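You operate a simulated robot arm through the tools that you are given. There is no shell and no other tool. Be economical: measure what you need, move in short steps, check, and stop when the job is done.

Carry out the task below with a simulated two-armed robot. There is one attempt and no reset: what you move stays moved.

TASK
Hold the teal caddy on the top of the long table steady with one hand, lift the red wheel out of it with the other and set it down on the top of the long table.

Only the result counts: the job must be done as asked and must still hold three seconds after the hand-in. Knocking over, shifting, dropping, spilling or breaking anything else fails it.

THE ROBOT
Two 7-joint arms with two-finger parallel grippers on one trunk, on a base that drives. Base frame: it is fixed to the floor where the robot stands at the start and does not move with it; the origin is under the middle of the robot, x ahead of it, y to its left, z up; the surface under the hand at the start is at about z = 840. Readings come in mm, rad, newtons and seconds.
The left shoulder is at the start at [50, 165, 1055], the right one opposite. With the tool pointing down near the work surface each hand reaches from about 240 to 700 mm from the robot's upright axis, wherever it stands, measured 20 degrees to its own side. Places, roughly: red wheel (6x6x4 cm) [700, -100, 900]; top of the long table [700, -500, 800]. Payload 3.91 kg a hand.
The tool frame of a hand sits at the grasp point between the pads (the TCP): z along the fingers, y along the line on which they close. The tips reach 30 mm beyond it. The gripper opens to 110 mm. The fingers are 20 mm wide and 10 mm thick; the gripper's body (48 by 112 mm) begins 55 mm behind the TCP.
Orientation is that of the tool frame in the base frame, as a unit quaternion [x, y, z, w]. With the fingers straight down and closing along the base's y, the tool's x points along the base's -x, its y along +y and its z along -z.

THE INTERFACE
- The arms move only by the tool servo_tool. It takes "left_steps", "right_steps" or both (then of equal length, played together; a hand with none holds still); each is a list that holds one entry, the list of rows, each a list of 6 numbers: the shift along the tool's x, y, z in units of 20 mm (1.0 is 20 mm), then the turn, a rotation vector about the tool's x, y, z in units of 8 degrees (1.0 is 8 degrees). In form: [[[dx, dy, dz, rx, ry, rz], ...]]. A call has 1 to 12 rows; each row shifts and turns the commanded pose from where the row before left it, along the tool's axes as they then stand. "left_grip" and "right_grip" are, for a hand that has rows, the gripper command, from -1 (shut) to 1 (fully open), values between in proportion, set as the call begins (left out, the last holds). A call with a number of a shift or a turn outside -1 to 1 is refused whole. A row lasts 0.2 s, in which the tool goes at most 50 mm and 0.15 rad; a call with a longer step from one row to the next is refused whole, and so is a gripper value outside its range. A pose out of reach is approached as far as the arm can. The call stops where the force on the tool passes 40 N (or 10 N more than at its start, if that is more) or the arm is blocked; 0.2 s more then pass. The fingers move at their own pace (about 45 mm/s each) and stop on an object; they squeeze with about 31 N. The grip force told is the motor's: it shows also when the fingers shut on nothing. Time passes only in rows, and 0.2 s behind the last, so rows that do not move let the fingers close. The reply holds the time, the measured pose of the TCP, the force on the tool along the base axes, the opening and the grip force, in the units named above and with some noise, with the torque about the TCP (base axes, N m) and any sound that the robot's microphone picked up, and new pictures: "pictures" is both (left out), scene, wrist or none (wrist: the cameras of the hands that moved).
- Cameras (640 x 400 px; columns grow to the right, rows downward): "scene" is now at [108.6, 30.2, 1248.7]; the picture's right is [0.30, -0.95, 0.00], its down [-0.33, -0.10, -0.94] and it looks along [0.89, 0.29, -0.35] (base axes); focal length 231 px, centre (320, 200). "left" rides on the left gripper at [73, -17, -103] in its tool frame; the picture's right is [0.23, 0.97, 0.00], its down [-0.76, 0.18, -0.62] and it looks along [-0.61, 0.14, 0.78] (tool axes); focal length 222 px, centre (320, 200). "right" rides on the right gripper at [72, 17, -103] in its tool frame; the picture's right is [-0.23, 0.97, 0.00], its down [-0.76, -0.18, -0.62] and it looks along [-0.61, -0.14, 0.78] (tool axes); focal length 222 px, centre (320, 200). There is no depth. A picture from a camera that has moved, and an enlarged one, comes with that camera's place and axes in the base frame and with its lens. The place of the scene camera against the robot may be out by one fixed shift of up to 18 mm in any direction.
- move_column(by): slides the trunk up (or, below 0, down) by that many mm; the arms and the scene camera ride with it, the base frame stays. It gives what a move gives, with no picture.
- drive_base(legs): drives the robot by 1 to 6 legs, each [ahead, left, turn to the left] in mm, mm and rad, along the robot's own axes; the way and the turn of a leg run together, so that a leg with both is an arc; at most 1500 mm and 3.142 rad a leg. The arms and the cameras ride along, it lands a little off, and it stops where it bumps. It gives what a move gives, and a new picture of the scene camera.
- head_to(pan, tilt): turns the head with the scene camera to pan (to the left, within 1.396 rad either way) and tilt (down, from -0.506 to 1.204), counted from straight ahead of the robot. It gives what a move gives, and a new picture of the scene camera.
- close_up(camera, box): a new picture of the part [left, top, right, bottom] of that camera's present view, enlarged. It takes no simulated time.
- close_job(): hands the job in; it is judged then, once.

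Work in short steps. Places have to be worked out from the pictures, the camera data and where the tool is seen: move nearer, look again, correct. Check each grasp and each placing, and mend what went wrong. You have 120 turns and 260 pictures in all, those below and enlarged ones among them. Open the grippers and draw the arms clear of the work before you hand the job in, unless the task says otherwise; then end with one line.

The tools are called by a JSON object that holds its "op" and its "data". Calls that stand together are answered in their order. servo_tool: Moves the arms, as the interface text tells. Its arguments: {"type":"object","properties":{"left_steps":{"type":"array"},"left_grip":{"type":"number"},"right_steps":{"type":"array"},"right_grip":{"type":"number"},"pictures":{"type":"string","enum":["both","scene","wrist","none"]}},"required":[]} The other tools are called the same way: move_column (by) slides the trunk up or down; drive_base (legs) drives the base; head_to (pan, tilt) turns the head that bears the scene camera; close_up (camera, box) takes an enlarged picture of a part of a camera's view; close_job () hands the job in.

At the start:

```text
clock: 0.0
left_tcp_pos: [400.3, 113.7, 1181.0]
left_tool_rot: [-0.001, 1.0, 0.0, 0.0]
left_ft_force: [-0.2, 0.3, 0.6]
left_ft_torque: [0.02, 0.01, 0.02]
left_finger_gap: 109.8
left_gripper_force: 0.1
right_tcp_pos: [498.9, -196.6, 1126.4]
right_tool_rot: [0.0, 1.0, 0.0, 0.0]
right_ft_force: [0.2, -0.4, 0.2]
right_ft_torque: [-0.02, -0.01, -0.04]
right_finger_gap: 110.0
right_gripper_force: 0.0
trunk travel left (down, up): [-275.0, 228.0]
robot x, y, heading: [-0.5, -1.9, -0.002]
head pan, tilt: [0.309, 0.353]
```

scene: 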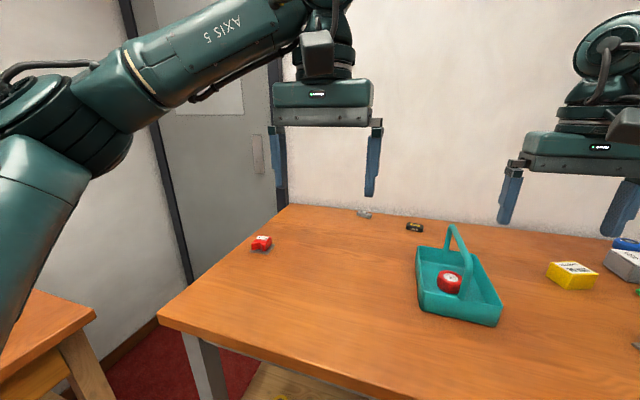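
right: 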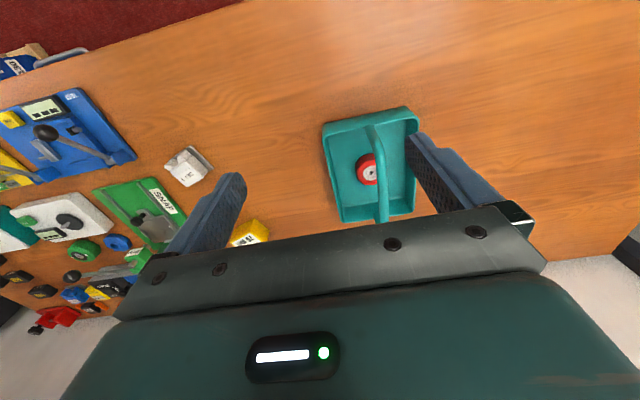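
left: 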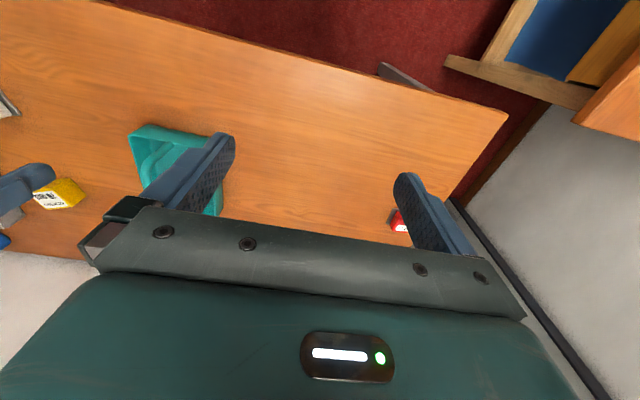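

The caddy sits ahead with the wheel inside and a handle arching over it. I take enlarged views to measure it.

{"op": "close_up", "data": {"camera": "scene", "box": [380, 200, 540, 340]}}

{"op": "close_up", "data": {"camera": "right", "box": [300, 80, 460, 240]}}

```text
2.86 times, centred on (460, 270) of scene
camera zoom: at [108.6, 30.2, 1248.7], right [0.3, -0.95, 0.0], down [-0.33, -0.1, -0.94], along [0.89, 0.29, -0.35], focal length 660 px, centre (-80, 0)
```

zoom: 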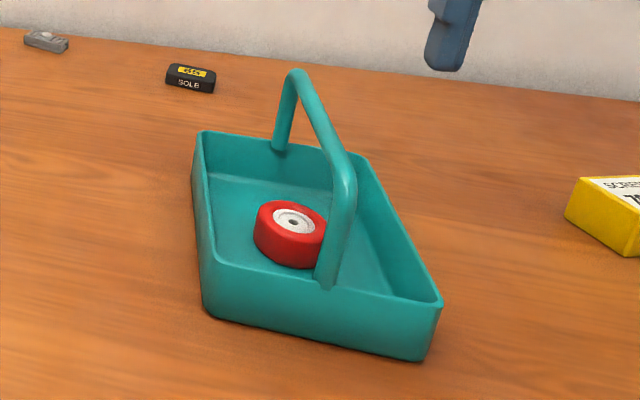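

```text
2.50 times, centred on (380, 160) of right
camera zoom: at [426.1, -179.8, 1229.3], right [0.23, 0.97, 0.0], down [0.76, -0.18, 0.62], along [0.61, -0.14, -0.78], focal length 555 px, centre (170, 300)
```

zoom: 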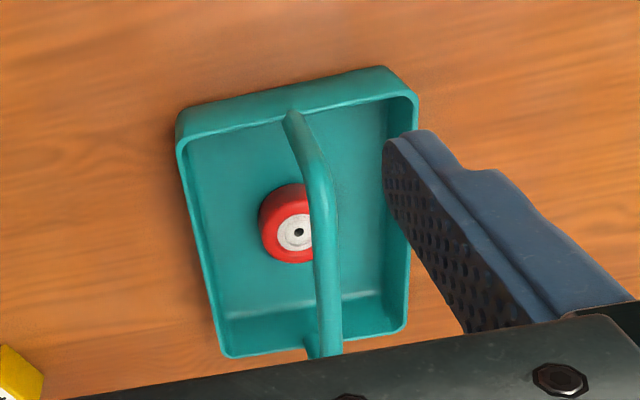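

From the wrist picture I judge the wheel at about (657,-137) under the handle bar, which runs along x. The rim spans about x 568–763 and y -208…-62, and the bar is at about z 965. I'll turn both hands 90° so they close along x with the cameras outward, then tilt the right hand to reach under the bar.

{"op": "servo_tool", "data": {"left_steps": [[[0, 0, 0, 0, 0, 1], [0, 0, 0, 0, 0, 1], [0, 0, 0, 0, 0, 1], [0, 0, 0, 0, 0, 1], [0, 0, 0, 0, 0, 1], [0, 0, 0, 0, 0, 1], [0, 0, 0, 0, 0, 1], [0, 0, 0, 0, 0, 1], [0, 0, 0, 0, 0, 1], [0, 0, 0, 0, 0, 1], [0, 0, 0, 0, 0, 1], [0, 0, 0, 0, 0, 0.25]]], "right_steps": [[[0, 0, 0, 0, 0, -1], [0, 0, 0, 0, 0, -1], [0, 0, 0, 0, 0, -1], [0, 0, 0, 0, 0, -1], [0, 0, 0, 0, 0, -1], [0, 0, 0, 0, 0, -1], [0, 0, 0, 0, 0, -1], [0, 0, 0, 0, 0, -1], [0, 0, 0, 0, 0, -1], [0, 0, 0, 0, 0, -1], [0, 0, 0, 0, 0, -1], [0, 0, 0, 0, 0, -0.25]]], "pictures": "both"}}

```text
clock: 2.6
left_tcp_pos: [300.1, 65.4, 1123.7]
left_tool_rot: [0.706, 0.708, 0.0, 0.001]
left_ft_force: [0.5, 0.2, 0.7]
left_ft_torque: [-0.07, 0.0, 0.01]
left_finger_gap: 110.1
left_gripper_force: 0.1
left hand out of reach, approached as far as the arm can: row 8, 9, 10, 11, 12
right_tcp_pos: [309.9, -85.4, 1063.0]
right_tool_rot: [-0.707, 0.707, -0.001, 0.001]
right_ft_force: [-0.7, 0.1, -0.2]
right_ft_torque: [0.03, 0.0, 0.01]
right_finger_gap: 109.8
right_gripper_force: 0.1
right hand out of reach, approached as far as the arm can: row 5, 6, 7, 8, 9, 10, 11, 12
trunk travel left (down, up): [-275.0, 228.0]
robot x, y, heading: [-0.5, 2.1, 0.002]
head pan, tilt: [0.309, 0.353]
camera scene: at [108.6, 30.1, 1248.7], right [0.3, -0.95, 0.0], down [-0.33, -0.1, -0.94], along [0.89, 0.29, -0.35], focal length 231 px, centre (320, 200)
camera right: at [293.8, -158.7, 1166.0], right [-0.97, 0.23, 0.0], down [0.18, 0.76, 0.62], along [0.14, 0.61, -0.78], focal length 222 px, centre (320, 200)
camera left: at [283.1, 138.1, 1227.0], right [0.97, 0.23, 0.0], down [0.18, -0.76, 0.62], along [0.14, -0.61, -0.78], focal length 222 px, centre (320, 200)
```

scene: 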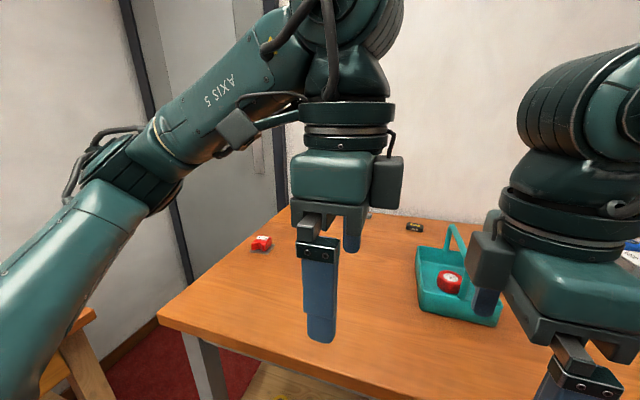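
right: 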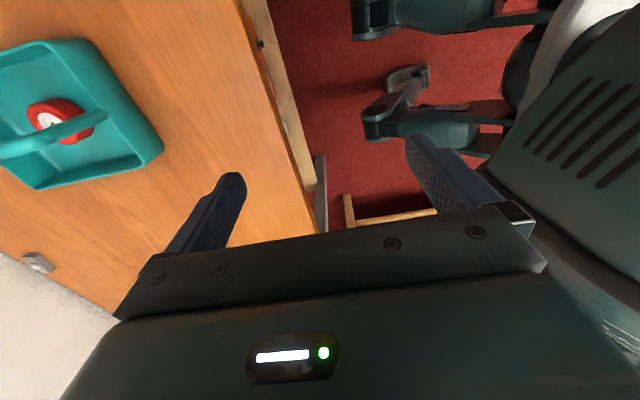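
left: 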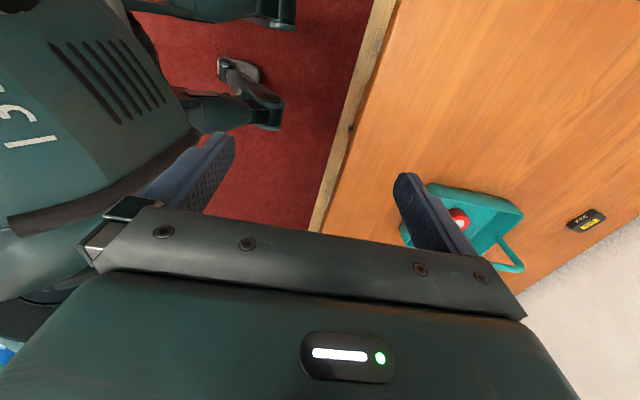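

The hands got out of reach at that height, though the orientation is right. I'll go lower and forward in small steps and see how the commanded pose tracks.

{"op": "servo_tool", "data": {"left_steps": [[[0, 1, 1, 0, 0, 0], [0, 1, 1, 0, 0, 0], [0, 1, 1, 0, 0, 0], [0, 1, 1, 0, 0, 0]]], "right_steps": [[[1, -1, 1, 0, 0, 0], [1, -1, 1, 0, 0, 0], [1, -1, 0, 0, 0, 0], [1, -1, 0, 0, 0, 0]]], "pictures": "none"}}

```text
clock: 3.6
left_tcp_pos: [330.5, 48.5, 1031.2]
left_tool_rot: [0.706, 0.708, 0.001, 0.001]
left_ft_force: [0.2, -0.3, 0.0]
left_ft_torque: [-0.01, 0.01, 0.0]
left_finger_gap: 109.8
left_gripper_force: 0.1
left hand out of reach, approached as far as the arm can: row 1, 2, 3, 4
right_tcp_pos: [303.2, -112.9, 1015.7]
right_tool_rot: [-0.707, 0.708, 0.0, 0.0]
right_ft_force: [-0.1, -0.1, 0.9]
right_ft_torque: [-0.01, 0.0, -0.01]
right_finger_gap: 110.1
right_gripper_force: 0.1
right hand out of reach, approached as far as the arm can: row 1, 2, 3, 4
trunk travel left (down, up): [-275.0, 228.0]
robot x, y, heading: [-0.3, 0.7, 0.003]
head pan, tilt: [0.309, 0.353]
```

Still short of the commanded poses, perhaps because of height. I'll lower both over clear table and watch whether they catch up.

{"op": "servo_tool", "data": {"left_steps": [[[0, 0, 1, 0, 0, 0], [0, 0, 1, 0, 0, 0], [0, 0, 1, 0, 0, 0], [0, 0, 1, 0, 0, 0], [0, 0, 1, 0, 0, 0]]], "right_steps": [[[0, 0, 1, 0, 0, 0], [0, 0, 1, 0, 0, 0], [0, 0, 1, 0, 0, 0], [0, 0, 1, 0, 0, 0], [0, 0, 1, 0, 0, 0]]], "pictures": "scene"}}

```text
clock: 4.8
left_tcp_pos: [326.6, 32.3, 931.6]
left_tool_rot: [0.706, 0.708, 0.0, 0.001]
left_ft_force: [-0.1, -0.7, -0.9]
left_ft_torque: [0.0, 0.02, -0.01]
left_finger_gap: 110.0
left_gripper_force: 0.1
left hand out of reach, approached as far as the arm can: row 5
right_tcp_pos: [299.8, -113.8, 947.1]
right_tool_rot: [-0.704, 0.71, 0.0, 0.0]
right_ft_force: [0.0, -0.9, 0.3]
right_ft_torque: [-0.05, 0.0, 0.0]
right_finger_gap: 109.9
right_gripper_force: 0.0
right hand out of reach, approached as far as the arm can: row 4, 5
trunk travel left (down, up): [-275.0, 228.0]
robot x, y, heading: [2.5, 1.0, -0.003]
head pan, tilt: [0.309, 0.353]
camera scene: at [108.7, 29.8, 1248.7], right [0.3, -0.95, 0.0], down [-0.33, -0.1, -0.94], along [0.89, 0.29, -0.35], focal length 231 px, centre (320, 200)
```

scene: 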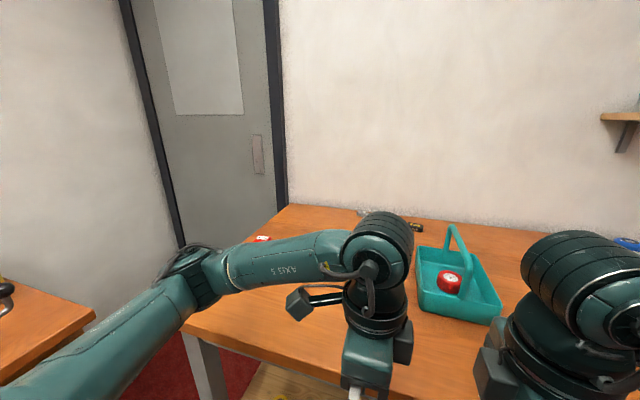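

Each call starts from the measured pose. I'll now move forward and outward with each hand, to see how the arms unfold.

{"op": "servo_tool", "data": {"left_steps": [[[0.5, 1, 0, 0, 0, 0], [0.5, 1, 0, 0, 0, 0], [0.5, 1, 0, 0, 0, 0], [0.5, 1, 0, 0, 0, 0]]], "right_steps": [[[1, 0, 0, 0, 0, 0], [1, -1, 0, 0, 0, 0], [1, -1, 0, 0, 0, 0], [1, -1, 0, 0, 0, 0]]], "pictures": "none"}}

```text
clock: 5.8
left_tcp_pos: [326.3, 32.1, 934.8]
left_tool_rot: [0.706, 0.708, 0.001, 0.0]
left_ft_force: [0.0, 0.9, 0.5]
left_ft_torque: [0.04, 0.02, 0.01]
left_finger_gap: 110.2
left_gripper_force: 0.1
left hand out of reach, approached as far as the arm can: row 1, 2, 3, 4
right_tcp_pos: [292.2, -127.4, 949.1]
right_tool_rot: [-0.706, 0.709, 0.001, -0.001]
right_ft_force: [-0.1, 0.1, -0.2]
right_ft_torque: [0.01, 0.0, 0.02]
right_finger_gap: 109.9
right_gripper_force: 0.0
right hand out of reach, approached as far as the arm can: row 1, 2, 3, 4
trunk travel left (down, up): [-275.0, 228.0]
robot x, y, heading: [2.3, 1.9, -0.001]
head pan, tilt: [0.309, 0.353]
```

The outward-camera wrist turn hits joint limits, so I'd rather stand the base to the left and heading right (about -50°). Then the left hand can reach under the bar from +y near its natural orientation. First I turn both wrists to suit that (left back 50°, right forward).

{"op": "servo_tool", "data": {"left_steps": [[[0, 0, 0, 0, 0, -1], [0, 0, 0, 0, 0, -1], [0, 0, 0, 0, 0, -1], [0, 0, 0, 0, 0, -1], [0, 0, 0, 0, 0, -1], [0, 0, 0, 0, 0, -1], [0, 0, 0, 0, 0, -0.25], [0, 0, 0, 0, 0, 0], [0, 0, 0, 0, 0, 0], [0, 0, 0, 0, 0, 0], [0, 0, 0, 0, 0, 0], [0, 0, 0, 0, 0, 0]]], "right_steps": [[[0, 0, 0, 0, 0, 1], [0, 0, 0, 0, 0, 1], [0, 0, 0, 0, 0, 1], [0, 0, 0, 0, 0, 1], [0, 0, 0, 0, 0, 1], [0, 0, 0, 0, 0, 1], [0, 0, 0, 0, 0, 1], [0, 0, 0, 0, 0, 1], [0, 0, 0, 0, 0, 1], [0, 0, 0, 0, 0, 1], [0, 0, 0, 0, 0, 1], [0, 0, 0, 0, 0, 1]]], "pictures": "none"}}

{"op": "servo_tool", "data": {"right_steps": [[[1, 0, 0, 0, 0, 1], [0, 0, 0, 0, 0, 1], [0, 0, 0, 0, 0, 1], [0, 0, 0, 0, 0, 1]]], "pictures": "none"}}

```text
clock: 8.4
left_tcp_pos: [326.2, 32.3, 933.0]
left_tool_rot: [0.341, 0.94, 0.0, 0.0]
left_ft_force: [0.4, 0.0, 0.1]
left_ft_torque: [0.02, -0.03, 0.0]
left_finger_gap: 110.0
left_gripper_force: 0.1
right_tcp_pos: [291.0, -127.1, 948.2]
right_tool_rot: [0.053, 0.999, 0.001, 0.0]
right_ft_force: [-0.6, 0.5, 0.9]
right_ft_torque: [0.01, -0.02, -0.01]
right_finger_gap: 110.0
right_gripper_force: 0.0
trunk travel left (down, up): [-275.0, 228.0]
robot x, y, heading: [1.1, -2.1, 0.003]
head pan, tilt: [0.309, 0.353]
```

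```text
clock: 9.4
left_tcp_pos: [327.9, 33.6, 933.4]
left_tool_rot: [0.342, 0.94, -0.001, 0.0]
left_ft_force: [-0.3, 0.2, 0.6]
left_ft_torque: [-0.02, -0.01, 0.01]
left_finger_gap: 110.1
left_gripper_force: 0.1
right_tcp_pos: [268.9, -124.9, 948.9]
right_tool_rot: [0.327, 0.945, 0.0, 0.0]
right_ft_force: [0.9, 0.7, 0.2]
right_ft_torque: [-0.01, 0.0, 0.03]
right_finger_gap: 110.1
right_gripper_force: 0.1
trunk travel left (down, up): [-275.0, 228.0]
robot x, y, heading: [2.1, 0.5, -0.004]
head pan, tilt: [0.309, 0.353]
```

Both wrists are now set. I drive left 180 mm, then turn right about 50°, with the hands well clear above the near table zone.

{"op": "drive_base", "data": {"legs": [[0, 180, 0], [0, 0, -0.87]]}}

{"op": "head_to", "data": {"pan": 0.3, "tilt": 0.6}}

```text
clock: 13.8
left_tcp_pos: [241.5, -47.5, 932.8]
left_tool_rot: [0.7, 0.715, 0.001, 0.0]
left_ft_force: [-0.1, -1.0, 0.8]
left_ft_torque: [-0.02, -0.05, 0.03]
left_finger_gap: 109.8
left_gripper_force: 0.1
right_tcp_pos: [85.2, -109.2, 949.2]
right_tool_rot: [0.688, 0.726, 0.0, 0.001]
right_ft_force: [0.5, 0.3, 0.8]
right_ft_torque: [-0.03, -0.02, -0.01]
right_finger_gap: 110.0
right_gripper_force: 0.0
trunk travel left (down, up): [-275.0, 228.0]
robot x, y, heading: [0.9, 176.9, -0.853]
head pan, tilt: [0.309, 0.353]
camera scene: at [89.6, 108.4, 1248.7], right [-0.52, -0.86, 0.0], down [-0.3, 0.18, -0.94], along [0.8, -0.49, -0.35], focal length 231 px, centre (320, 200)
```

scene: 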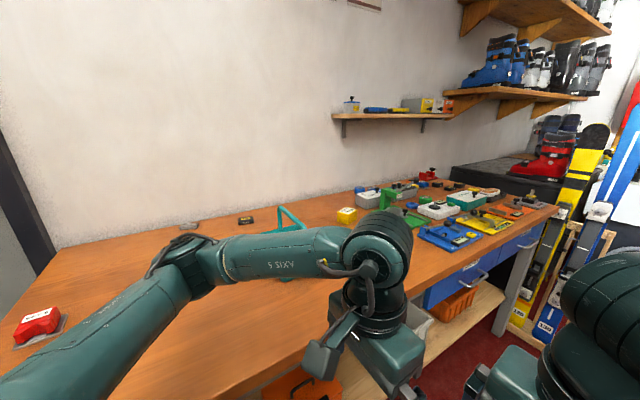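

```text
clock: 14.6
left_tcp_pos: [241.6, -47.2, 933.3]
left_tool_rot: [0.7, 0.714, 0.001, 0.0]
left_ft_force: [0.9, -0.1, 0.3]
left_ft_torque: [0.0, -0.03, -0.03]
left_finger_gap: 110.3
left_gripper_force: 0.2
right_tcp_pos: [84.9, -107.9, 948.3]
right_tool_rot: [0.688, 0.726, 0.0, 0.0]
right_ft_force: [0.3, 0.3, -0.7]
right_ft_torque: [0.03, 0.0, 0.04]
right_finger_gap: 110.1
right_gripper_force: 0.1
trunk travel left (down, up): [-275.0, 228.0]
robot x, y, heading: [-2.7, 177.8, -0.849]
head pan, tilt: [0.3, 0.6]
camera scene: at [85.2, 110.2, 1226.1], right [-0.53, -0.85, 0.0], down [-0.48, 0.3, -0.83], along [0.7, -0.43, -0.56], focal length 231 px, centre (320, 200)
```

scene: 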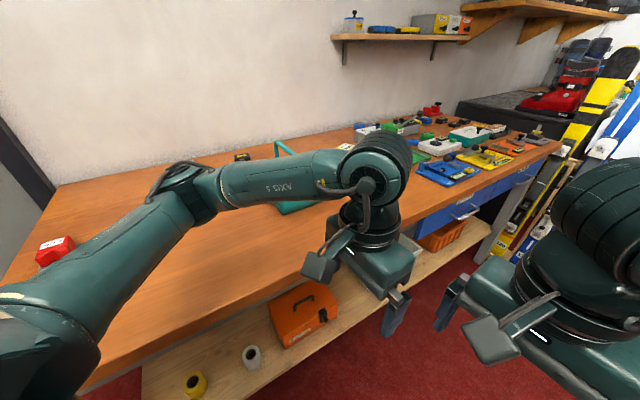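

No bump. I need both shoulders nearer, so I drive about 75 mm towards the table and 70 mm to the right, turning back slightly.

{"op": "drive_base", "data": {"legs": [[52, 5, 0.065], [52, 4, 0.065]]}}

```text
clock: 16.0
left_tcp_pos: [348.2, -82.1, 933.5]
left_tool_rot: [0.652, 0.758, 0.0, 0.0]
left_ft_force: [-0.1, -0.7, 0.3]
left_ft_torque: [0.02, -0.01, 0.04]
left_finger_gap: 109.9
left_gripper_force: 0.0
right_tcp_pos: [199.6, -163.7, 948.6]
right_tool_rot: [0.64, 0.769, 0.0, -0.001]
right_ft_force: [-0.2, 0.7, 0.8]
right_ft_torque: [0.06, 0.04, 0.01]
right_finger_gap: 110.1
right_gripper_force: 0.1
trunk travel left (down, up): [-275.0, 228.0]
robot x, y, heading: [81.8, 107.7, -0.725]
head pan, tilt: [0.3, 0.6]
camera scene: at [173.4, 55.2, 1226.0], right [-0.41, -0.91, 0.0], down [-0.52, 0.23, -0.82], along [0.75, -0.34, -0.57], focal length 231 px, centre (320, 200)
```

scene: 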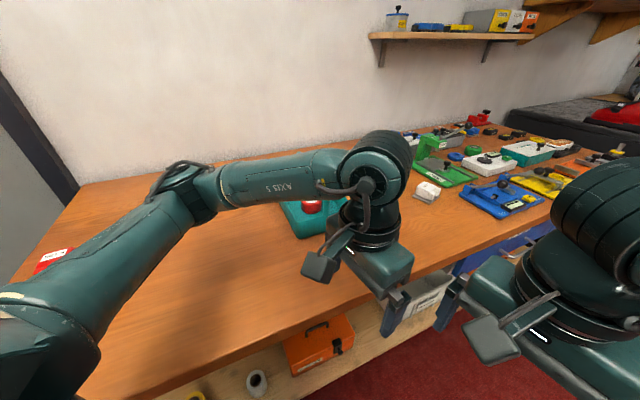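

The drive succeeded. Next the left hand moves off to +y and up, and the right hand trims its yaw, rises and advances in +x toward the caddy's near wall.

{"op": "servo_tool", "data": {"left_steps": [[[1, 0, -1, 0, 0, 0.55], [1, 0, -1, 0, 0, 0.52], [1, 0, -1, 0, 0, 0], [1, 0, -1, 0, 0, 0], [1, 0, 0, 0, 0, 0], [0, 0, 0, 0, 0, 0], [0, 0, 0, 0, 0, 0], [0, 0, 0, 0, 0, 0]]], "right_steps": [[[0, 0, -1, 0, 0, 0.65], [0, 0, -1, 0, 0, 0.65], [0, 1, -1, 0, 0, 0], [0, 1, 0, 0, 0, 0], [0, 1, 0, 0, 0, 0], [0, 1, 0, 0, 0, 0], [0, 1, 0, 0, 0, 0], [0, 1, 0, 0, 0, 0]]], "pictures": "none"}}

```text
clock: 17.8
left_tcp_pos: [343.2, 18.3, 1012.0]
left_tool_rot: [0.706, 0.708, 0.0, 0.0]
left_ft_force: [0.2, -0.1, -0.4]
left_ft_torque: [0.01, -0.01, 0.02]
left_finger_gap: 109.8
left_gripper_force: 0.1
right_tcp_pos: [322.1, -160.6, 1008.9]
right_tool_rot: [0.705, 0.709, 0.0, -0.001]
right_ft_force: [0.7, 0.8, -1.3]
right_ft_torque: [0.02, 0.02, 0.01]
right_finger_gap: 109.7
right_gripper_force: 0.1
trunk travel left (down, up): [-275.0, 228.0]
robot x, y, heading: [82.8, 109.0, -0.722]
head pan, tilt: [0.3, 0.6]
```

Yaw is now right on both. The right hand goes on toward the near wall with a view check.

{"op": "servo_tool", "data": {"right_steps": [[[0, 1, 0, 0, 0, 0], [0, 1, 0, 0, 0, 0], [0, 1, 0, 0, 0, 0], [0, 1, 0, 0, 0, 0], [0, 1, 0, 0, 0, 0], [0, 1, 0, 0, 0, 0], [0, 1, 0, 0, 0, 0], [0, 1, 0, 0, 0, 0], [-0.5, 1, 0, 0, 0, 0]]]}}

```text
clock: 19.8
left_tcp_pos: [343.4, 17.2, 1013.7]
left_tool_rot: [0.707, 0.708, 0.0, 0.0]
left_ft_force: [0.5, 0.0, -1.3]
left_ft_torque: [-0.02, 0.02, 0.02]
left_finger_gap: 110.2
left_gripper_force: 0.1
right_tcp_pos: [501.9, -170.2, 1008.5]
right_tool_rot: [0.706, 0.708, -0.001, 0.0]
right_ft_force: [-0.4, -0.1, 0.8]
right_ft_torque: [-0.02, -0.02, 0.0]
right_finger_gap: 109.9
right_gripper_force: 0.1
trunk travel left (down, up): [-275.0, 228.0]
robot x, y, heading: [84.2, 109.0, -0.729]
head pan, tilt: [0.3, 0.6]
camera scene: at [173.1, 55.4, 1226.1], right [-0.41, -0.91, 0.0], down [-0.52, 0.23, -0.82], along [0.75, -0.34, -0.57], focal length 231 px, centre (320, 200)
camera right: at [518.2, -98.2, 1112.2], right [0.97, -0.22, 0.0], down [-0.18, -0.76, 0.62], along [-0.14, -0.61, -0.78], focal length 222 px, centre (320, 200)
```

scene: 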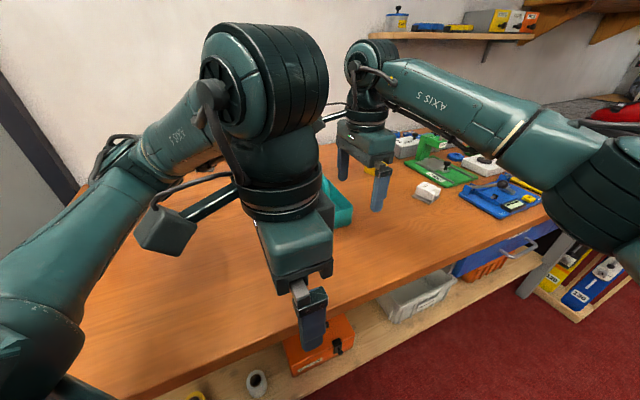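
right: 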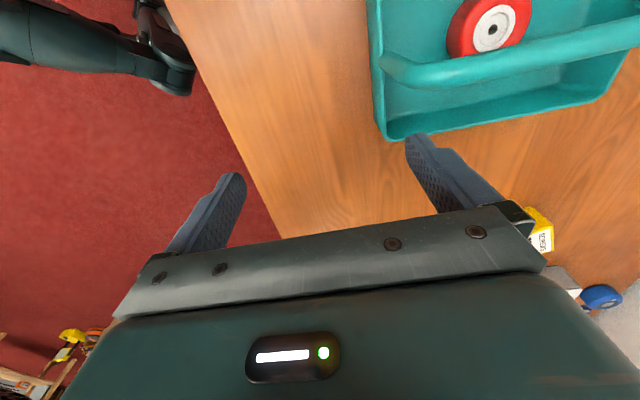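

The rim now fixes at z≈893 with the near wall at x≈563–568, the handle bar at y≈-139 and the wheel at (655,-135). I tilt the right hand 20° so its camera and body lean away from the handle, then move it above the near wall at y≈-178.

{"op": "servo_tool", "data": {"right_steps": [[[0, 0, 0, 0, 0.85, 0], [0, 0, 0, 0, 0.85, 0], [0, 0, 0, 0, 0.8, 0], [0, 1, 0, 0, 0, 0], [-0.2, 1, 0, 0, 0, 0], [-0.2, 1, 0, 0, 0, 0], [0, 0.2, 0, 0, 0, 0]]]}}

```text
clock: 21.4
left_tcp_pos: [342.9, 18.8, 1012.5]
left_tool_rot: [0.706, 0.708, 0.0, 0.001]
left_ft_force: [0.5, -0.1, -0.4]
left_ft_torque: [0.01, 0.01, 0.03]
left_finger_gap: 109.9
left_gripper_force: 0.0
right_tcp_pos: [544.0, -174.6, 1007.9]
right_tool_rot: [0.696, 0.697, 0.123, -0.123]
right_ft_force: [0.1, -0.5, 0.4]
right_ft_torque: [-0.01, 0.03, -0.03]
right_finger_gap: 110.2
right_gripper_force: 0.0
right hand out of reach, approached as far as the arm can: row 6
trunk travel left (down, up): [-275.0, 228.0]
robot x, y, heading: [82.3, 107.4, -0.725]
head pan, tilt: [0.3, 0.6]
camera scene: at [173.0, 55.6, 1226.1], right [-0.41, -0.91, 0.0], down [-0.52, 0.23, -0.83], along [0.75, -0.34, -0.56], focal length 231 px, centre (320, 200)
camera right: at [561.3, -141.6, 1130.0], right [0.97, -0.21, -0.08], down [-0.17, -0.93, 0.33], along [-0.14, -0.3, -0.94], focal length 222 px, centre (320, 200)
```

scene: 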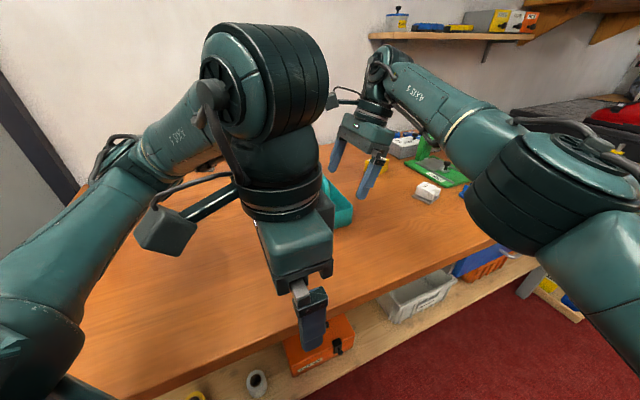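
right: 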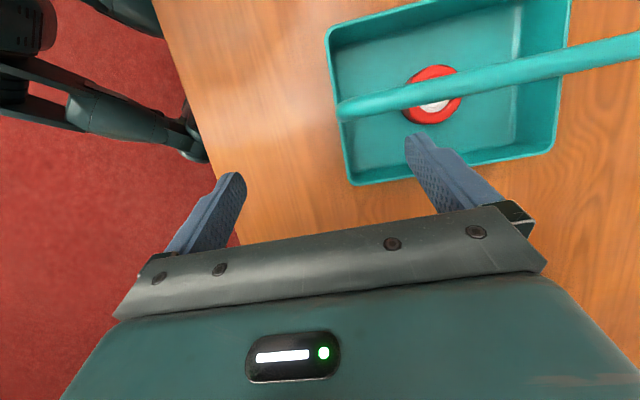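

I'm at the right arm's reach at this height, with the wall at x≈565 between the open fingers. I lower vertically 60 mm, which should gain reach, then ease +x.

{"op": "servo_tool", "data": {"right_steps": [[[-0.34, 0, 0.94, 0, 0, 0], [-0.34, 0, 0.94, 0, 0, 0], [-0.34, 0, 0.94, 0, 0, 0], [-0.2, 0.5, 0, 0, 0, 0], [0, 0.6, 0, 0, 0, 0]]]}}

```text
clock: 22.6
left_tcp_pos: [342.4, 17.1, 1013.7]
left_tool_rot: [0.706, 0.708, 0.0, 0.0]
left_ft_force: [-0.9, -0.6, 0.4]
left_ft_torque: [0.0, -0.03, -0.02]
left_finger_gap: 109.9
left_gripper_force: 0.1
right_tcp_pos: [553.7, -180.1, 947.3]
right_tool_rot: [0.696, 0.697, 0.123, -0.123]
right_ft_force: [-0.1, 0.3, -1.1]
right_ft_torque: [-0.02, -0.02, 0.0]
right_finger_gap: 110.4
right_gripper_force: 0.1
right hand out of reach, approached as far as the arm can: row 5
trunk travel left (down, up): [-275.0, 228.0]
robot x, y, heading: [80.6, 106.2, -0.728]
head pan, tilt: [0.3, 0.6]
camera scene: at [173.0, 55.4, 1226.1], right [-0.41, -0.91, 0.0], down [-0.52, 0.23, -0.83], along [0.75, -0.34, -0.56], focal length 231 px, centre (320, 200)
camera right: at [571.2, -146.2, 1068.9], right [0.97, -0.21, -0.08], down [-0.18, -0.93, 0.33], along [-0.14, -0.3, -0.94], focal length 222 px, centre (320, 200)
```

scene: 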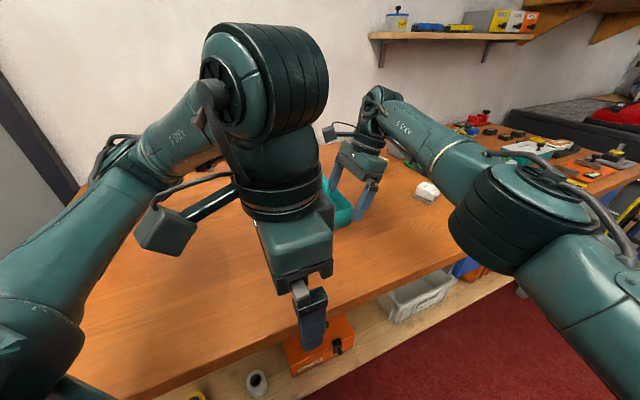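
right: 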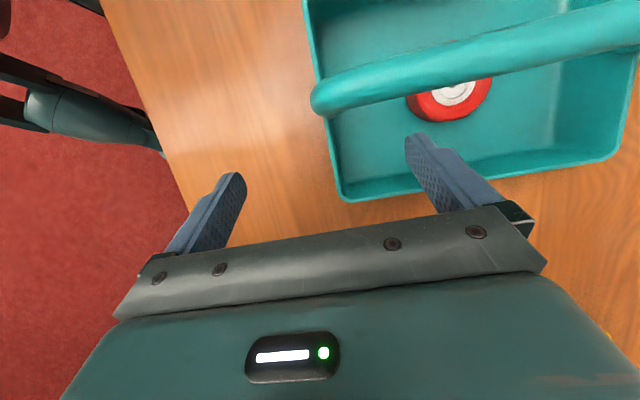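

The arm is at its limit at x≈554. I back it 25 mm, drive the base 35 mm toward +x, then centre on the wall.

{"op": "servo_tool", "data": {"right_steps": [[[0, -0.7, 0, 0, 0, 0], [0, -0.7, 0, 0, 0, 0]]], "pictures": "none"}}

{"op": "drive_base", "data": {"legs": [[26, 23, 0]]}}

{"op": "close_up", "data": {"camera": "right", "box": [220, 0, 640, 263]}}

```text
clock: 23.2
left_tcp_pos: [343.5, 16.0, 1012.8]
left_tool_rot: [0.707, 0.708, 0.001, 0.0]
left_ft_force: [-0.8, -0.2, 0.4]
left_ft_torque: [0.05, 0.01, -0.02]
left_finger_gap: 110.2
left_gripper_force: 0.0
right_tcp_pos: [525.5, -177.7, 947.5]
right_tool_rot: [0.696, 0.697, 0.123, -0.123]
right_ft_force: [1.0, -0.5, -0.7]
right_ft_torque: [0.0, 0.02, 0.0]
right_finger_gap: 109.9
right_gripper_force: 0.0
trunk travel left (down, up): [-275.0, 228.0]
robot x, y, heading: [79.4, 110.0, -0.72]
head pan, tilt: [0.3, 0.6]
```

```text
clock: 24.1
left_tcp_pos: [378.8, 17.0, 1013.4]
left_tool_rot: [0.707, 0.707, 0.0, 0.0]
left_ft_force: [0.6, -0.4, 0.4]
left_ft_torque: [-0.03, 0.01, 0.02]
left_finger_gap: 110.0
left_gripper_force: 0.0
right_tcp_pos: [561.5, -179.7, 946.4]
right_tool_rot: [0.696, 0.697, 0.122, -0.123]
right_ft_force: [-0.1, 0.3, -0.7]
right_ft_torque: [-0.01, 0.01, -0.01]
right_finger_gap: 110.0
right_gripper_force: 0.1
trunk travel left (down, up): [-275.0, 228.0]
robot x, y, heading: [114.8, 108.7, -0.724]
head pan, tilt: [0.3, 0.6]
camera scene: at [208.1, 55.2, 1226.0], right [-0.41, -0.91, 0.0], down [-0.52, 0.23, -0.82], along [0.75, -0.34, -0.57], focal length 231 px, centre (320, 200)
```

scene: 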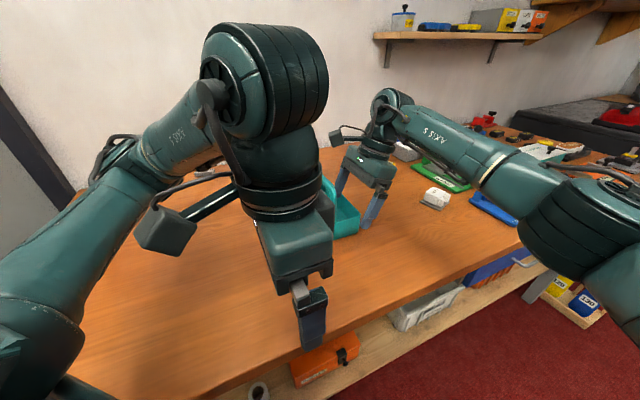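

```text
1.52 times, centred on (430, 132) of right
camera zoom: at [577.7, -146.3, 1069.1], right [0.97, -0.21, -0.08], down [-0.18, -0.93, 0.33], along [-0.14, -0.3, -0.94], focal length 338 px, centre (153, 304)
```

zoom: 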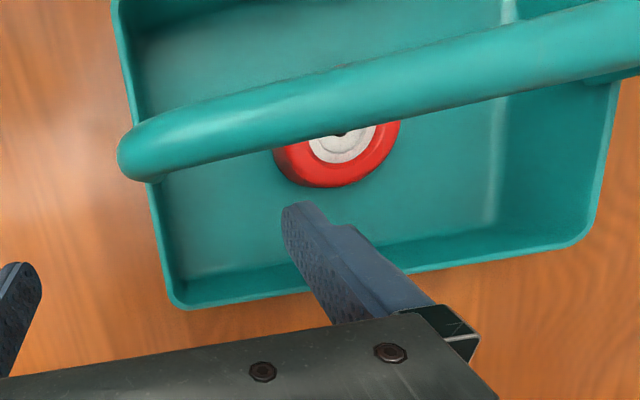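

The wall is at x≈564 with the TCP at 561.5. I nudge +3 mm, lower about 42 mm so the tips reach some 20 mm below the rim, and look.

{"op": "servo_tool", "data": {"right_steps": [[[-0.2, 0.15, 0.66, 0, 0, 0], [-0.2, 0, 0.66, 0, 0, 0], [-0.2, 0, 0.7, 0, 0, 0]]], "pictures": "wrist"}}

```text
clock: 24.9
left_tcp_pos: [377.4, 16.2, 1011.6]
left_tool_rot: [0.707, 0.708, 0.0, -0.001]
left_ft_force: [0.2, 1.0, 0.1]
left_ft_torque: [0.01, 0.04, -0.01]
left_finger_gap: 110.1
left_gripper_force: 0.1
right_tcp_pos: [564.2, -177.8, 904.4]
right_tool_rot: [0.696, 0.697, 0.123, -0.123]
right_ft_force: [0.3, 0.4, 0.0]
right_ft_torque: [0.01, 0.03, -0.04]
right_finger_gap: 110.0
right_gripper_force: 0.0
trunk travel left (down, up): [-275.0, 228.0]
robot x, y, heading: [110.7, 107.1, -0.726]
head pan, tilt: [0.3, 0.6]
camera right: at [581.1, -143.3, 1027.6], right [0.97, -0.21, -0.08], down [-0.18, -0.93, 0.33], along [-0.14, -0.3, -0.94], focal length 222 px, centre (320, 200)
```

right: 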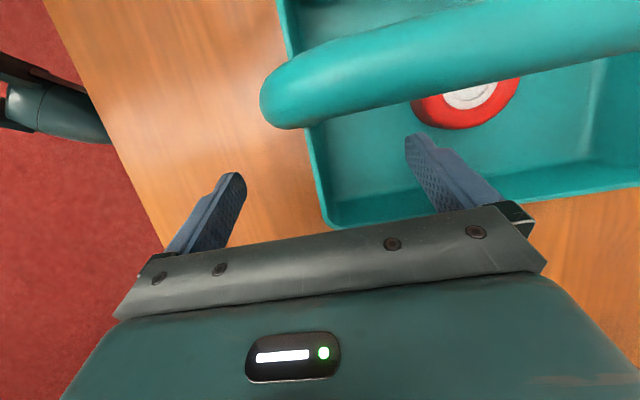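

The wall appears centred. I close to about a 20 mm gap first to check symmetry.

{"op": "servo_tool", "data": {"right_steps": [[[0, 0, 0, 0, 0, 0], [0, 0, 0, 0, 0, 0], [0, 0, 0, 0, 0, 0], [0, 0, 0, 0, 0, 0], [0, 0, 0, 0, 0, 0]]], "right_grip": -0.6, "pictures": "wrist"}}

{"op": "close_up", "data": {"camera": "right", "box": [240, 100, 440, 225]}}

```text
clock: 26.1
left_tcp_pos: [377.9, 16.2, 1012.5]
left_tool_rot: [0.708, 0.707, 0.0, 0.0]
left_ft_force: [0.5, -0.5, -0.2]
left_ft_torque: [0.02, 0.0, 0.01]
left_finger_gap: 110.0
left_gripper_force: 0.1
right_tcp_pos: [563.9, -176.5, 905.1]
right_tool_rot: [0.696, 0.697, 0.123, -0.123]
right_ft_force: [0.2, 0.2, -0.3]
right_ft_torque: [-0.02, 0.04, 0.02]
right_finger_gap: 21.9
right_gripper_force: 0.1
trunk travel left (down, up): [-275.0, 228.0]
robot x, y, heading: [116.4, 109.4, -0.727]
head pan, tilt: [0.3, 0.6]
camera right: at [581.1, -143.5, 1027.8], right [0.97, -0.21, -0.08], down [-0.18, -0.93, 0.33], along [-0.14, -0.3, -0.94], focal length 222 px, centre (320, 200)
```

right: 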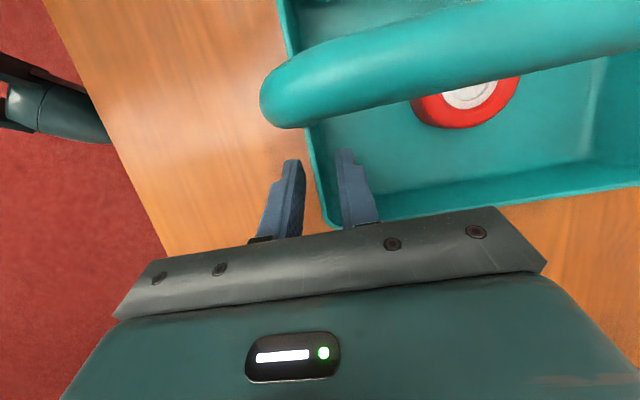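

```text
3.20 times, centred on (340, 162) of right
camera zoom: at [581.1, -143.5, 1027.8], right [0.97, -0.21, -0.08], down [-0.18, -0.93, 0.33], along [-0.14, -0.3, -0.94], focal length 711 px, centre (256, 320)
```

zoom: 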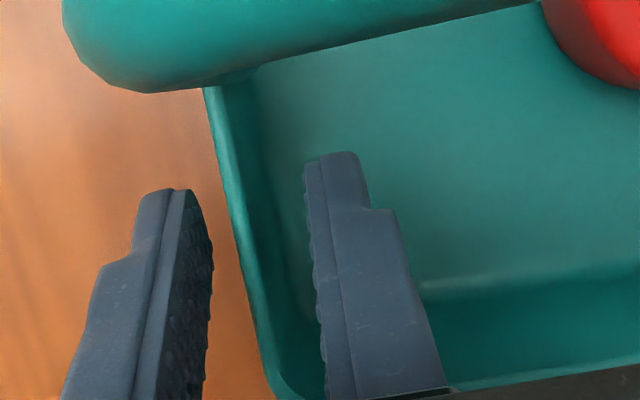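

The wall sits slightly nearer the outer finger; I shift -2 mm in x and close fully.

{"op": "servo_tool", "data": {"right_steps": [[[0, -0.1, 0, 0, 0, 0], [0, 0, 0, 0, 0, 0]]], "pictures": "none"}}

{"op": "servo_tool", "data": {"right_steps": [[[0, 0, 0, 0, 0, 0], [0, 0, 0, 0, 0, 0], [0, 0, 0, 0, 0, 0], [0, 0, 0, 0, 0, 0]]], "right_grip": -1, "pictures": "wrist"}}

```text
clock: 26.7
left_tcp_pos: [377.1, 16.5, 1012.0]
left_tool_rot: [0.707, 0.707, -0.001, -0.001]
left_ft_force: [1.0, -1.2, -0.4]
left_ft_torque: [0.01, -0.01, 0.0]
left_finger_gap: 109.8
left_gripper_force: 0.1
right_tcp_pos: [561.3, -176.8, 905.0]
right_tool_rot: [0.696, 0.697, 0.122, -0.123]
right_ft_force: [-0.7, -0.7, -0.5]
right_ft_torque: [0.0, 0.0, 0.0]
right_finger_gap: 22.1
right_gripper_force: 0.0
trunk travel left (down, up): [-275.0, 228.0]
robot x, y, heading: [112.6, 111.5, -0.727]
head pan, tilt: [0.3, 0.6]
```

```text
clock: 27.7
left_tcp_pos: [378.3, 16.5, 1013.6]
left_tool_rot: [0.707, 0.707, 0.0, 0.0]
left_ft_force: [-0.9, 0.2, 0.3]
left_ft_torque: [-0.02, 0.01, -0.01]
left_finger_gap: 109.9
left_gripper_force: 0.1
right_tcp_pos: [562.2, -177.1, 905.1]
right_tool_rot: [0.695, 0.697, 0.124, -0.123]
right_ft_force: [-0.6, -0.5, 0.6]
right_ft_torque: [0.1, -0.02, -0.18]
right_finger_gap: 3.6
right_gripper_force: 31.3
trunk travel left (down, up): [-275.0, 228.0]
robot x, y, heading: [118.1, 102.6, -0.724]
head pan, tilt: [0.3, 0.6]
camera right: at [578.7, -144.0, 1027.8], right [0.97, -0.21, -0.08], down [-0.18, -0.93, 0.33], along [-0.14, -0.3, -0.94], focal length 222 px, centre (320, 200)
```

right: 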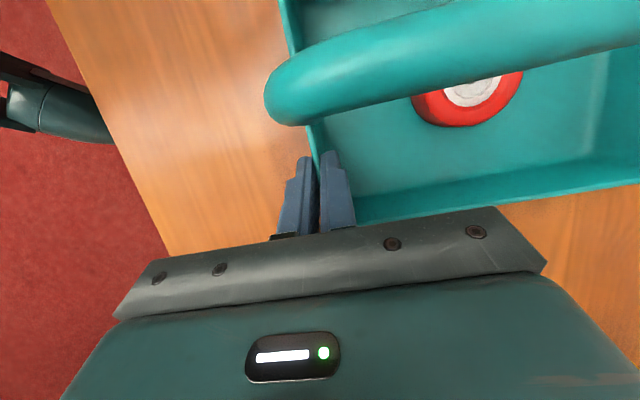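

The right hand holds the wall (3.6 mm, 31 N). Now the left hand tilts 30° toward the caddy and moves in +x to line up with the wheel.

{"op": "servo_tool", "data": {"left_steps": [[[0, 1, 0, 0, -0.94, 0], [0, 1, 0, 0, -0.94, 0], [0, 1, 0, 0, -0.94, 0], [0, 1, 0, 0, -0.93, 0], [0, 1, 0, 0, 0, 0], [0, 1, 0, 0, 0, 0], [0, 1, 0, 0, 0, 0], [0, 1, 0, 0, 0, 0], [0, 1, 0, 0, 0, 0], [0, 1, 0, 0, 0, 0]]], "pictures": "both"}}

```text
clock: 29.9
left_tcp_pos: [568.8, 16.5, 1013.7]
left_tool_rot: [0.683, 0.683, -0.184, 0.184]
left_ft_force: [0.4, -0.6, -0.4]
left_ft_torque: [0.02, -0.01, 0.01]
left_finger_gap: 110.1
left_gripper_force: 0.1
left hand out of reach, approached as far as the arm can: row 10
right_tcp_pos: [562.2, -176.0, 906.2]
right_tool_rot: [0.695, 0.697, 0.123, -0.124]
right_ft_force: [0.1, 0.2, 0.9]
right_ft_torque: [-0.03, -0.01, -0.11]
right_finger_gap: 3.6
right_gripper_force: 31.3
trunk travel left (down, up): [-275.0, 228.0]
robot x, y, heading: [116.2, 111.1, -0.728]
head pan, tilt: [0.3, 0.6]
camera scene: at [207.6, 55.2, 1226.1], right [-0.41, -0.91, 0.0], down [-0.51, 0.23, -0.83], along [0.75, -0.34, -0.56], focal length 231 px, centre (320, 200)
camera left: at [554.1, 131.7, 1066.7], right [0.97, 0.2, -0.11], down [0.18, -0.35, 0.92], along [0.14, -0.92, -0.37], focal length 222 px, centre (320, 200)
```

scene: 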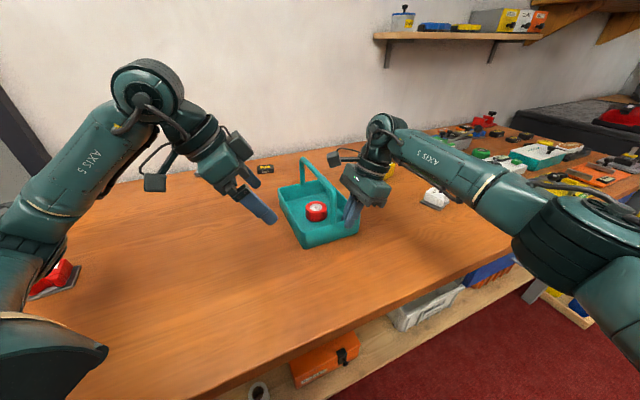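
left: 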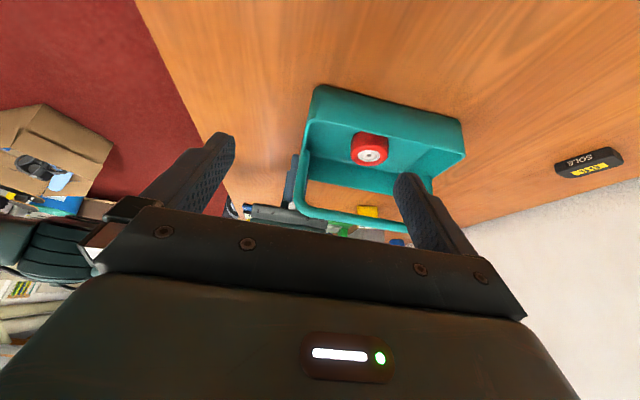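

Left hit a limit at x≈569; the wheel is clearly visible ahead. I try shifting toward -y and then +x, still above the rim and short of the handle.

{"op": "servo_tool", "data": {"left_steps": [[[-0.87, 0, 0.5, 0, 0, 0], [-0.87, 0.5, 0.5, 0, 0, 0], [-0.87, 0.5, 0.5, 0, 0, 0], [0, 1, 0, 0, 0, 0], [0, 1, 0, 0, 0, 0], [0, 1, 0, 0, 0, 0]]], "pictures": "none"}}

```text
clock: 31.3
left_tcp_pos: [588.8, -42.4, 1013.1]
left_tool_rot: [0.681, 0.684, -0.184, 0.184]
left_ft_force: [-0.5, -0.1, 0.7]
left_ft_torque: [0.01, 0.01, -0.01]
left_finger_gap: 109.9
left_gripper_force: 0.0
left hand out of reach, approached as far as the arm can: row 4, 5, 6
right_tcp_pos: [561.2, -175.8, 905.3]
right_tool_rot: [0.696, 0.697, 0.123, -0.124]
right_ft_force: [-0.5, 0.1, 0.1]
right_ft_torque: [0.03, 0.0, 0.0]
right_finger_gap: 3.8
right_gripper_force: 30.4
trunk travel left (down, up): [-275.0, 228.0]
robot x, y, heading: [113.1, 108.7, -0.727]
head pan, tilt: [0.3, 0.6]
```

Still limited in x. I test whether lowering eases the limit: down 40 mm (tips stay above the rim), then +x.

{"op": "servo_tool", "data": {"left_steps": [[[0.5, 0, 0.87, 0, 0, 0], [0.5, 0, 0.87, 0, 0, 0], [0, 1, 0, 0, 0, 0], [0, 1, 0, 0, 0, 0], [0, 1, 0, 0, 0, 0], [0, 1, 0, 0, 0, 0]]], "pictures": "none"}}

```text
clock: 32.7
left_tcp_pos: [587.4, -39.9, 982.5]
left_tool_rot: [0.68, 0.687, -0.182, 0.184]
left_ft_force: [0.0, 0.5, -0.4]
left_ft_torque: [-0.02, -0.01, -0.02]
left_finger_gap: 109.9
left_gripper_force: 0.0
left hand out of reach, approached as far as the arm can: row 1, 3, 4, 5, 6
right_tcp_pos: [561.6, -177.3, 905.2]
right_tool_rot: [0.695, 0.697, 0.122, -0.123]
right_ft_force: [-1.0, 0.5, -0.3]
right_ft_torque: [-0.02, 0.01, -0.04]
right_finger_gap: 3.4
right_gripper_force: 30.9
trunk travel left (down, up): [-275.0, 228.0]
robot x, y, heading: [116.7, 110.5, -0.724]
head pan, tilt: [0.3, 0.6]
```

Not a height matter, so it's likely the wrist yaw limit. I yaw the left hand back 16° and try +x again.

{"op": "servo_tool", "data": {"left_steps": [[[0, 0, 0, 0, 0, -1], [0, 0, 0, 0, 0, -1], [0, 1, 0, 0, 0, 0], [0, 1, 0, 0, 0, 0], [0, 1, 0, 0, 0, 0], [0, 0.5, 0, 0, 0, 0]]], "pictures": "both"}}

```text
clock: 34.1
left_tcp_pos: [655.6, -23.8, 975.4]
left_tool_rot: [0.581, 0.771, -0.206, 0.157]
left_ft_force: [-0.4, -0.4, -0.5]
left_ft_torque: [0.02, -0.02, -0.01]
left_finger_gap: 110.1
left_gripper_force: 0.2
right_tcp_pos: [560.7, -177.0, 905.7]
right_tool_rot: [0.695, 0.697, 0.122, -0.123]
right_ft_force: [-0.6, -0.2, 0.5]
right_ft_torque: [0.01, 0.05, -0.03]
right_finger_gap: 3.5
right_gripper_force: 30.5
trunk travel left (down, up): [-275.0, 228.0]
robot x, y, heading: [115.2, 109.0, -0.72]
head pan, tilt: [0.3, 0.6]
camera scene: at [207.6, 55.2, 1226.1], right [-0.41, -0.91, 0.0], down [-0.51, 0.23, -0.83], along [0.75, -0.34, -0.56], focal length 231 px, centre (320, 200)
camera left: at [619.9, 83.4, 1031.5], right [0.87, 0.42, -0.24], down [0.38, -0.28, 0.88], along [0.3, -0.86, -0.4], focal length 222 px, centre (320, 200)
```

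scene: 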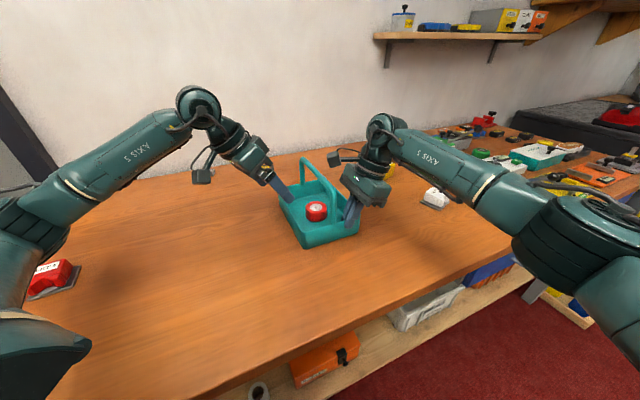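
left: 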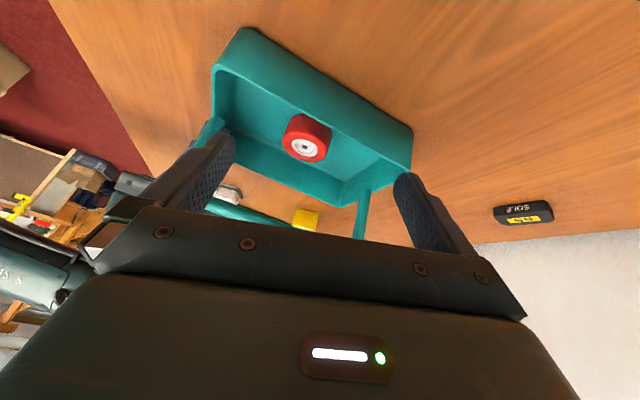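

That freed it. The wheel's hub triangulates to about (659,-135,876). The closing line is now tilted 8° off level, so I roll about tool x to level it.

{"op": "servo_tool", "data": {"left_steps": [[[0, 0, 0, -0.56, 0, 0], [0, 0, 0, -0.56, 0, 0]]], "pictures": "none"}}

```text
clock: 34.7
left_tcp_pos: [654.1, -25.1, 974.4]
left_tool_rot: [0.567, 0.785, -0.145, 0.201]
left_ft_force: [-0.2, 0.7, -0.2]
left_ft_torque: [0.02, 0.0, 0.02]
left_finger_gap: 110.0
left_gripper_force: 0.1
right_tcp_pos: [560.9, -176.7, 904.6]
right_tool_rot: [0.696, 0.697, 0.122, -0.122]
right_ft_force: [-0.5, 0.1, 0.0]
right_ft_torque: [0.01, 0.0, 0.0]
right_finger_gap: 3.4
right_gripper_force: 31.1
trunk travel left (down, up): [-275.0, 228.0]
robot x, y, heading: [114.0, 109.8, -0.728]
head pan, tilt: [0.3, 0.6]
```

The line is level now. For handle clearance I tilt a further 10° (to about 39°) and move to a pre-grasp 115 mm back along the approach line.

{"op": "servo_tool", "data": {"left_steps": [[[0, 0, 0, 0, -0.63, 0], [0, 0, 0, 0, -0.62, 0], [-0.26, -0.75, 0.66, 0, 0, 0], [-0.26, -0.75, 0.66, 0, 0, 0]]], "pictures": "both"}}

{"op": "close_up", "data": {"camera": "left", "box": [180, 0, 500, 200]}}

{"op": "close_up", "data": {"camera": "scene", "box": [240, 110, 420, 260]}}

```text
clock: 35.7
left_tcp_pos: [635.0, -57.9, 960.4]
left_tool_rot: [0.553, 0.764, -0.196, 0.268]
left_ft_force: [0.0, 0.7, -0.3]
left_ft_torque: [-0.02, 0.01, -0.01]
left_finger_gap: 110.3
left_gripper_force: 0.2
right_tcp_pos: [561.1, -177.1, 904.9]
right_tool_rot: [0.696, 0.696, 0.124, -0.123]
right_ft_force: [-0.8, -0.1, -0.7]
right_ft_torque: [0.15, -0.01, -0.01]
right_finger_gap: 3.7
right_gripper_force: 31.2
trunk travel left (down, up): [-275.0, 228.0]
robot x, y, heading: [114.2, 106.8, -0.728]
head pan, tilt: [0.3, 0.6]
camera scene: at [207.6, 55.2, 1226.1], right [-0.41, -0.91, 0.0], down [-0.51, 0.23, -0.83], along [0.75, -0.34, -0.56], focal length 231 px, centre (320, 200)
camera left: at [581.1, 52.0, 996.7], right [0.87, 0.47, -0.14], down [0.23, -0.14, 0.96], along [0.44, -0.87, -0.23], focal length 222 px, centre (320, 200)
```

scene: 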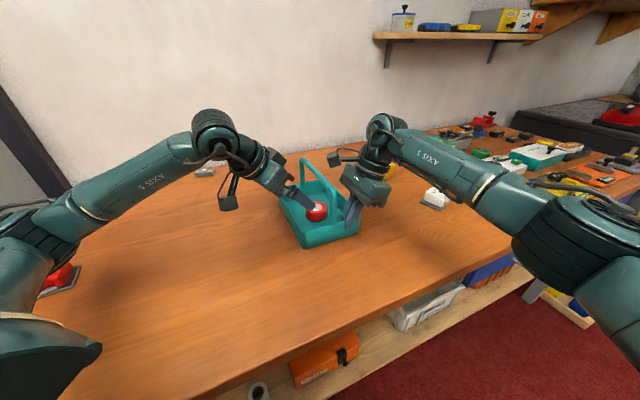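
left: 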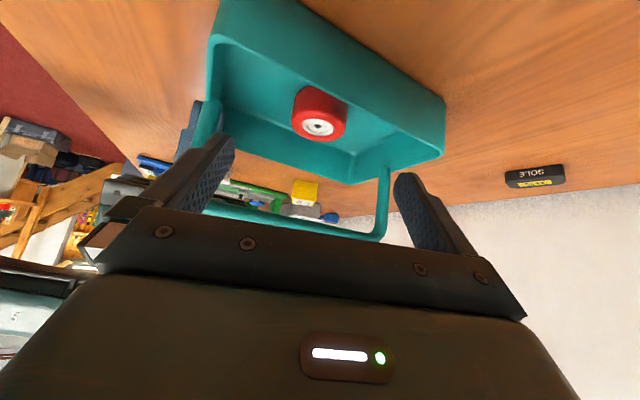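

```text
2.00 times, centred on (340, 100) of left
camera zoom: at [581.1, 52.0, 996.7], right [0.87, 0.47, -0.14], down [0.23, -0.14, 0.96], along [0.44, -0.87, -0.23], focal length 444 px, centre (280, 400)
```

zoom: 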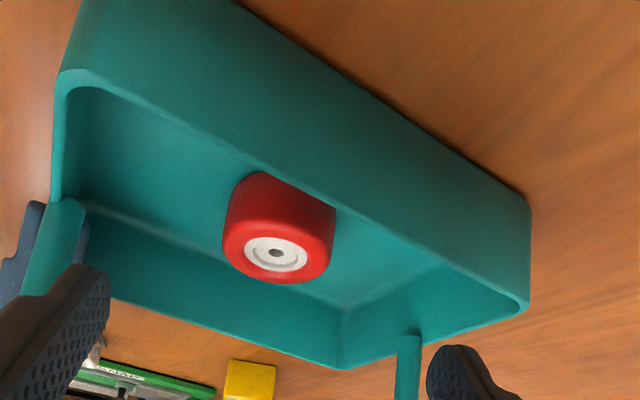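

```text
2.67 times, centred on (330, 185) of scene
camera zoom: at [207.6, 55.2, 1226.1], right [-0.41, -0.91, 0.0], down [-0.51, 0.23, -0.83], along [0.75, -0.34, -0.56], focal length 616 px, centre (293, 240)
```

zoom: 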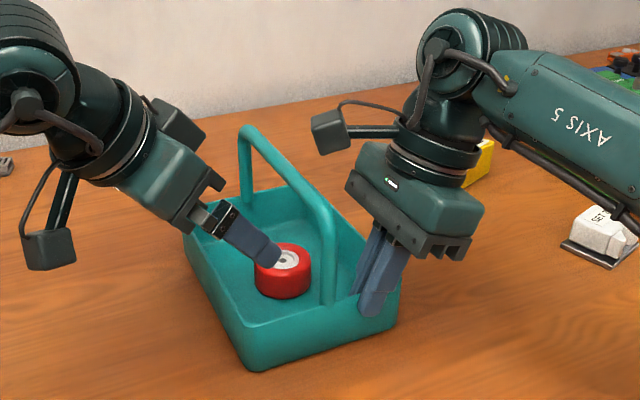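

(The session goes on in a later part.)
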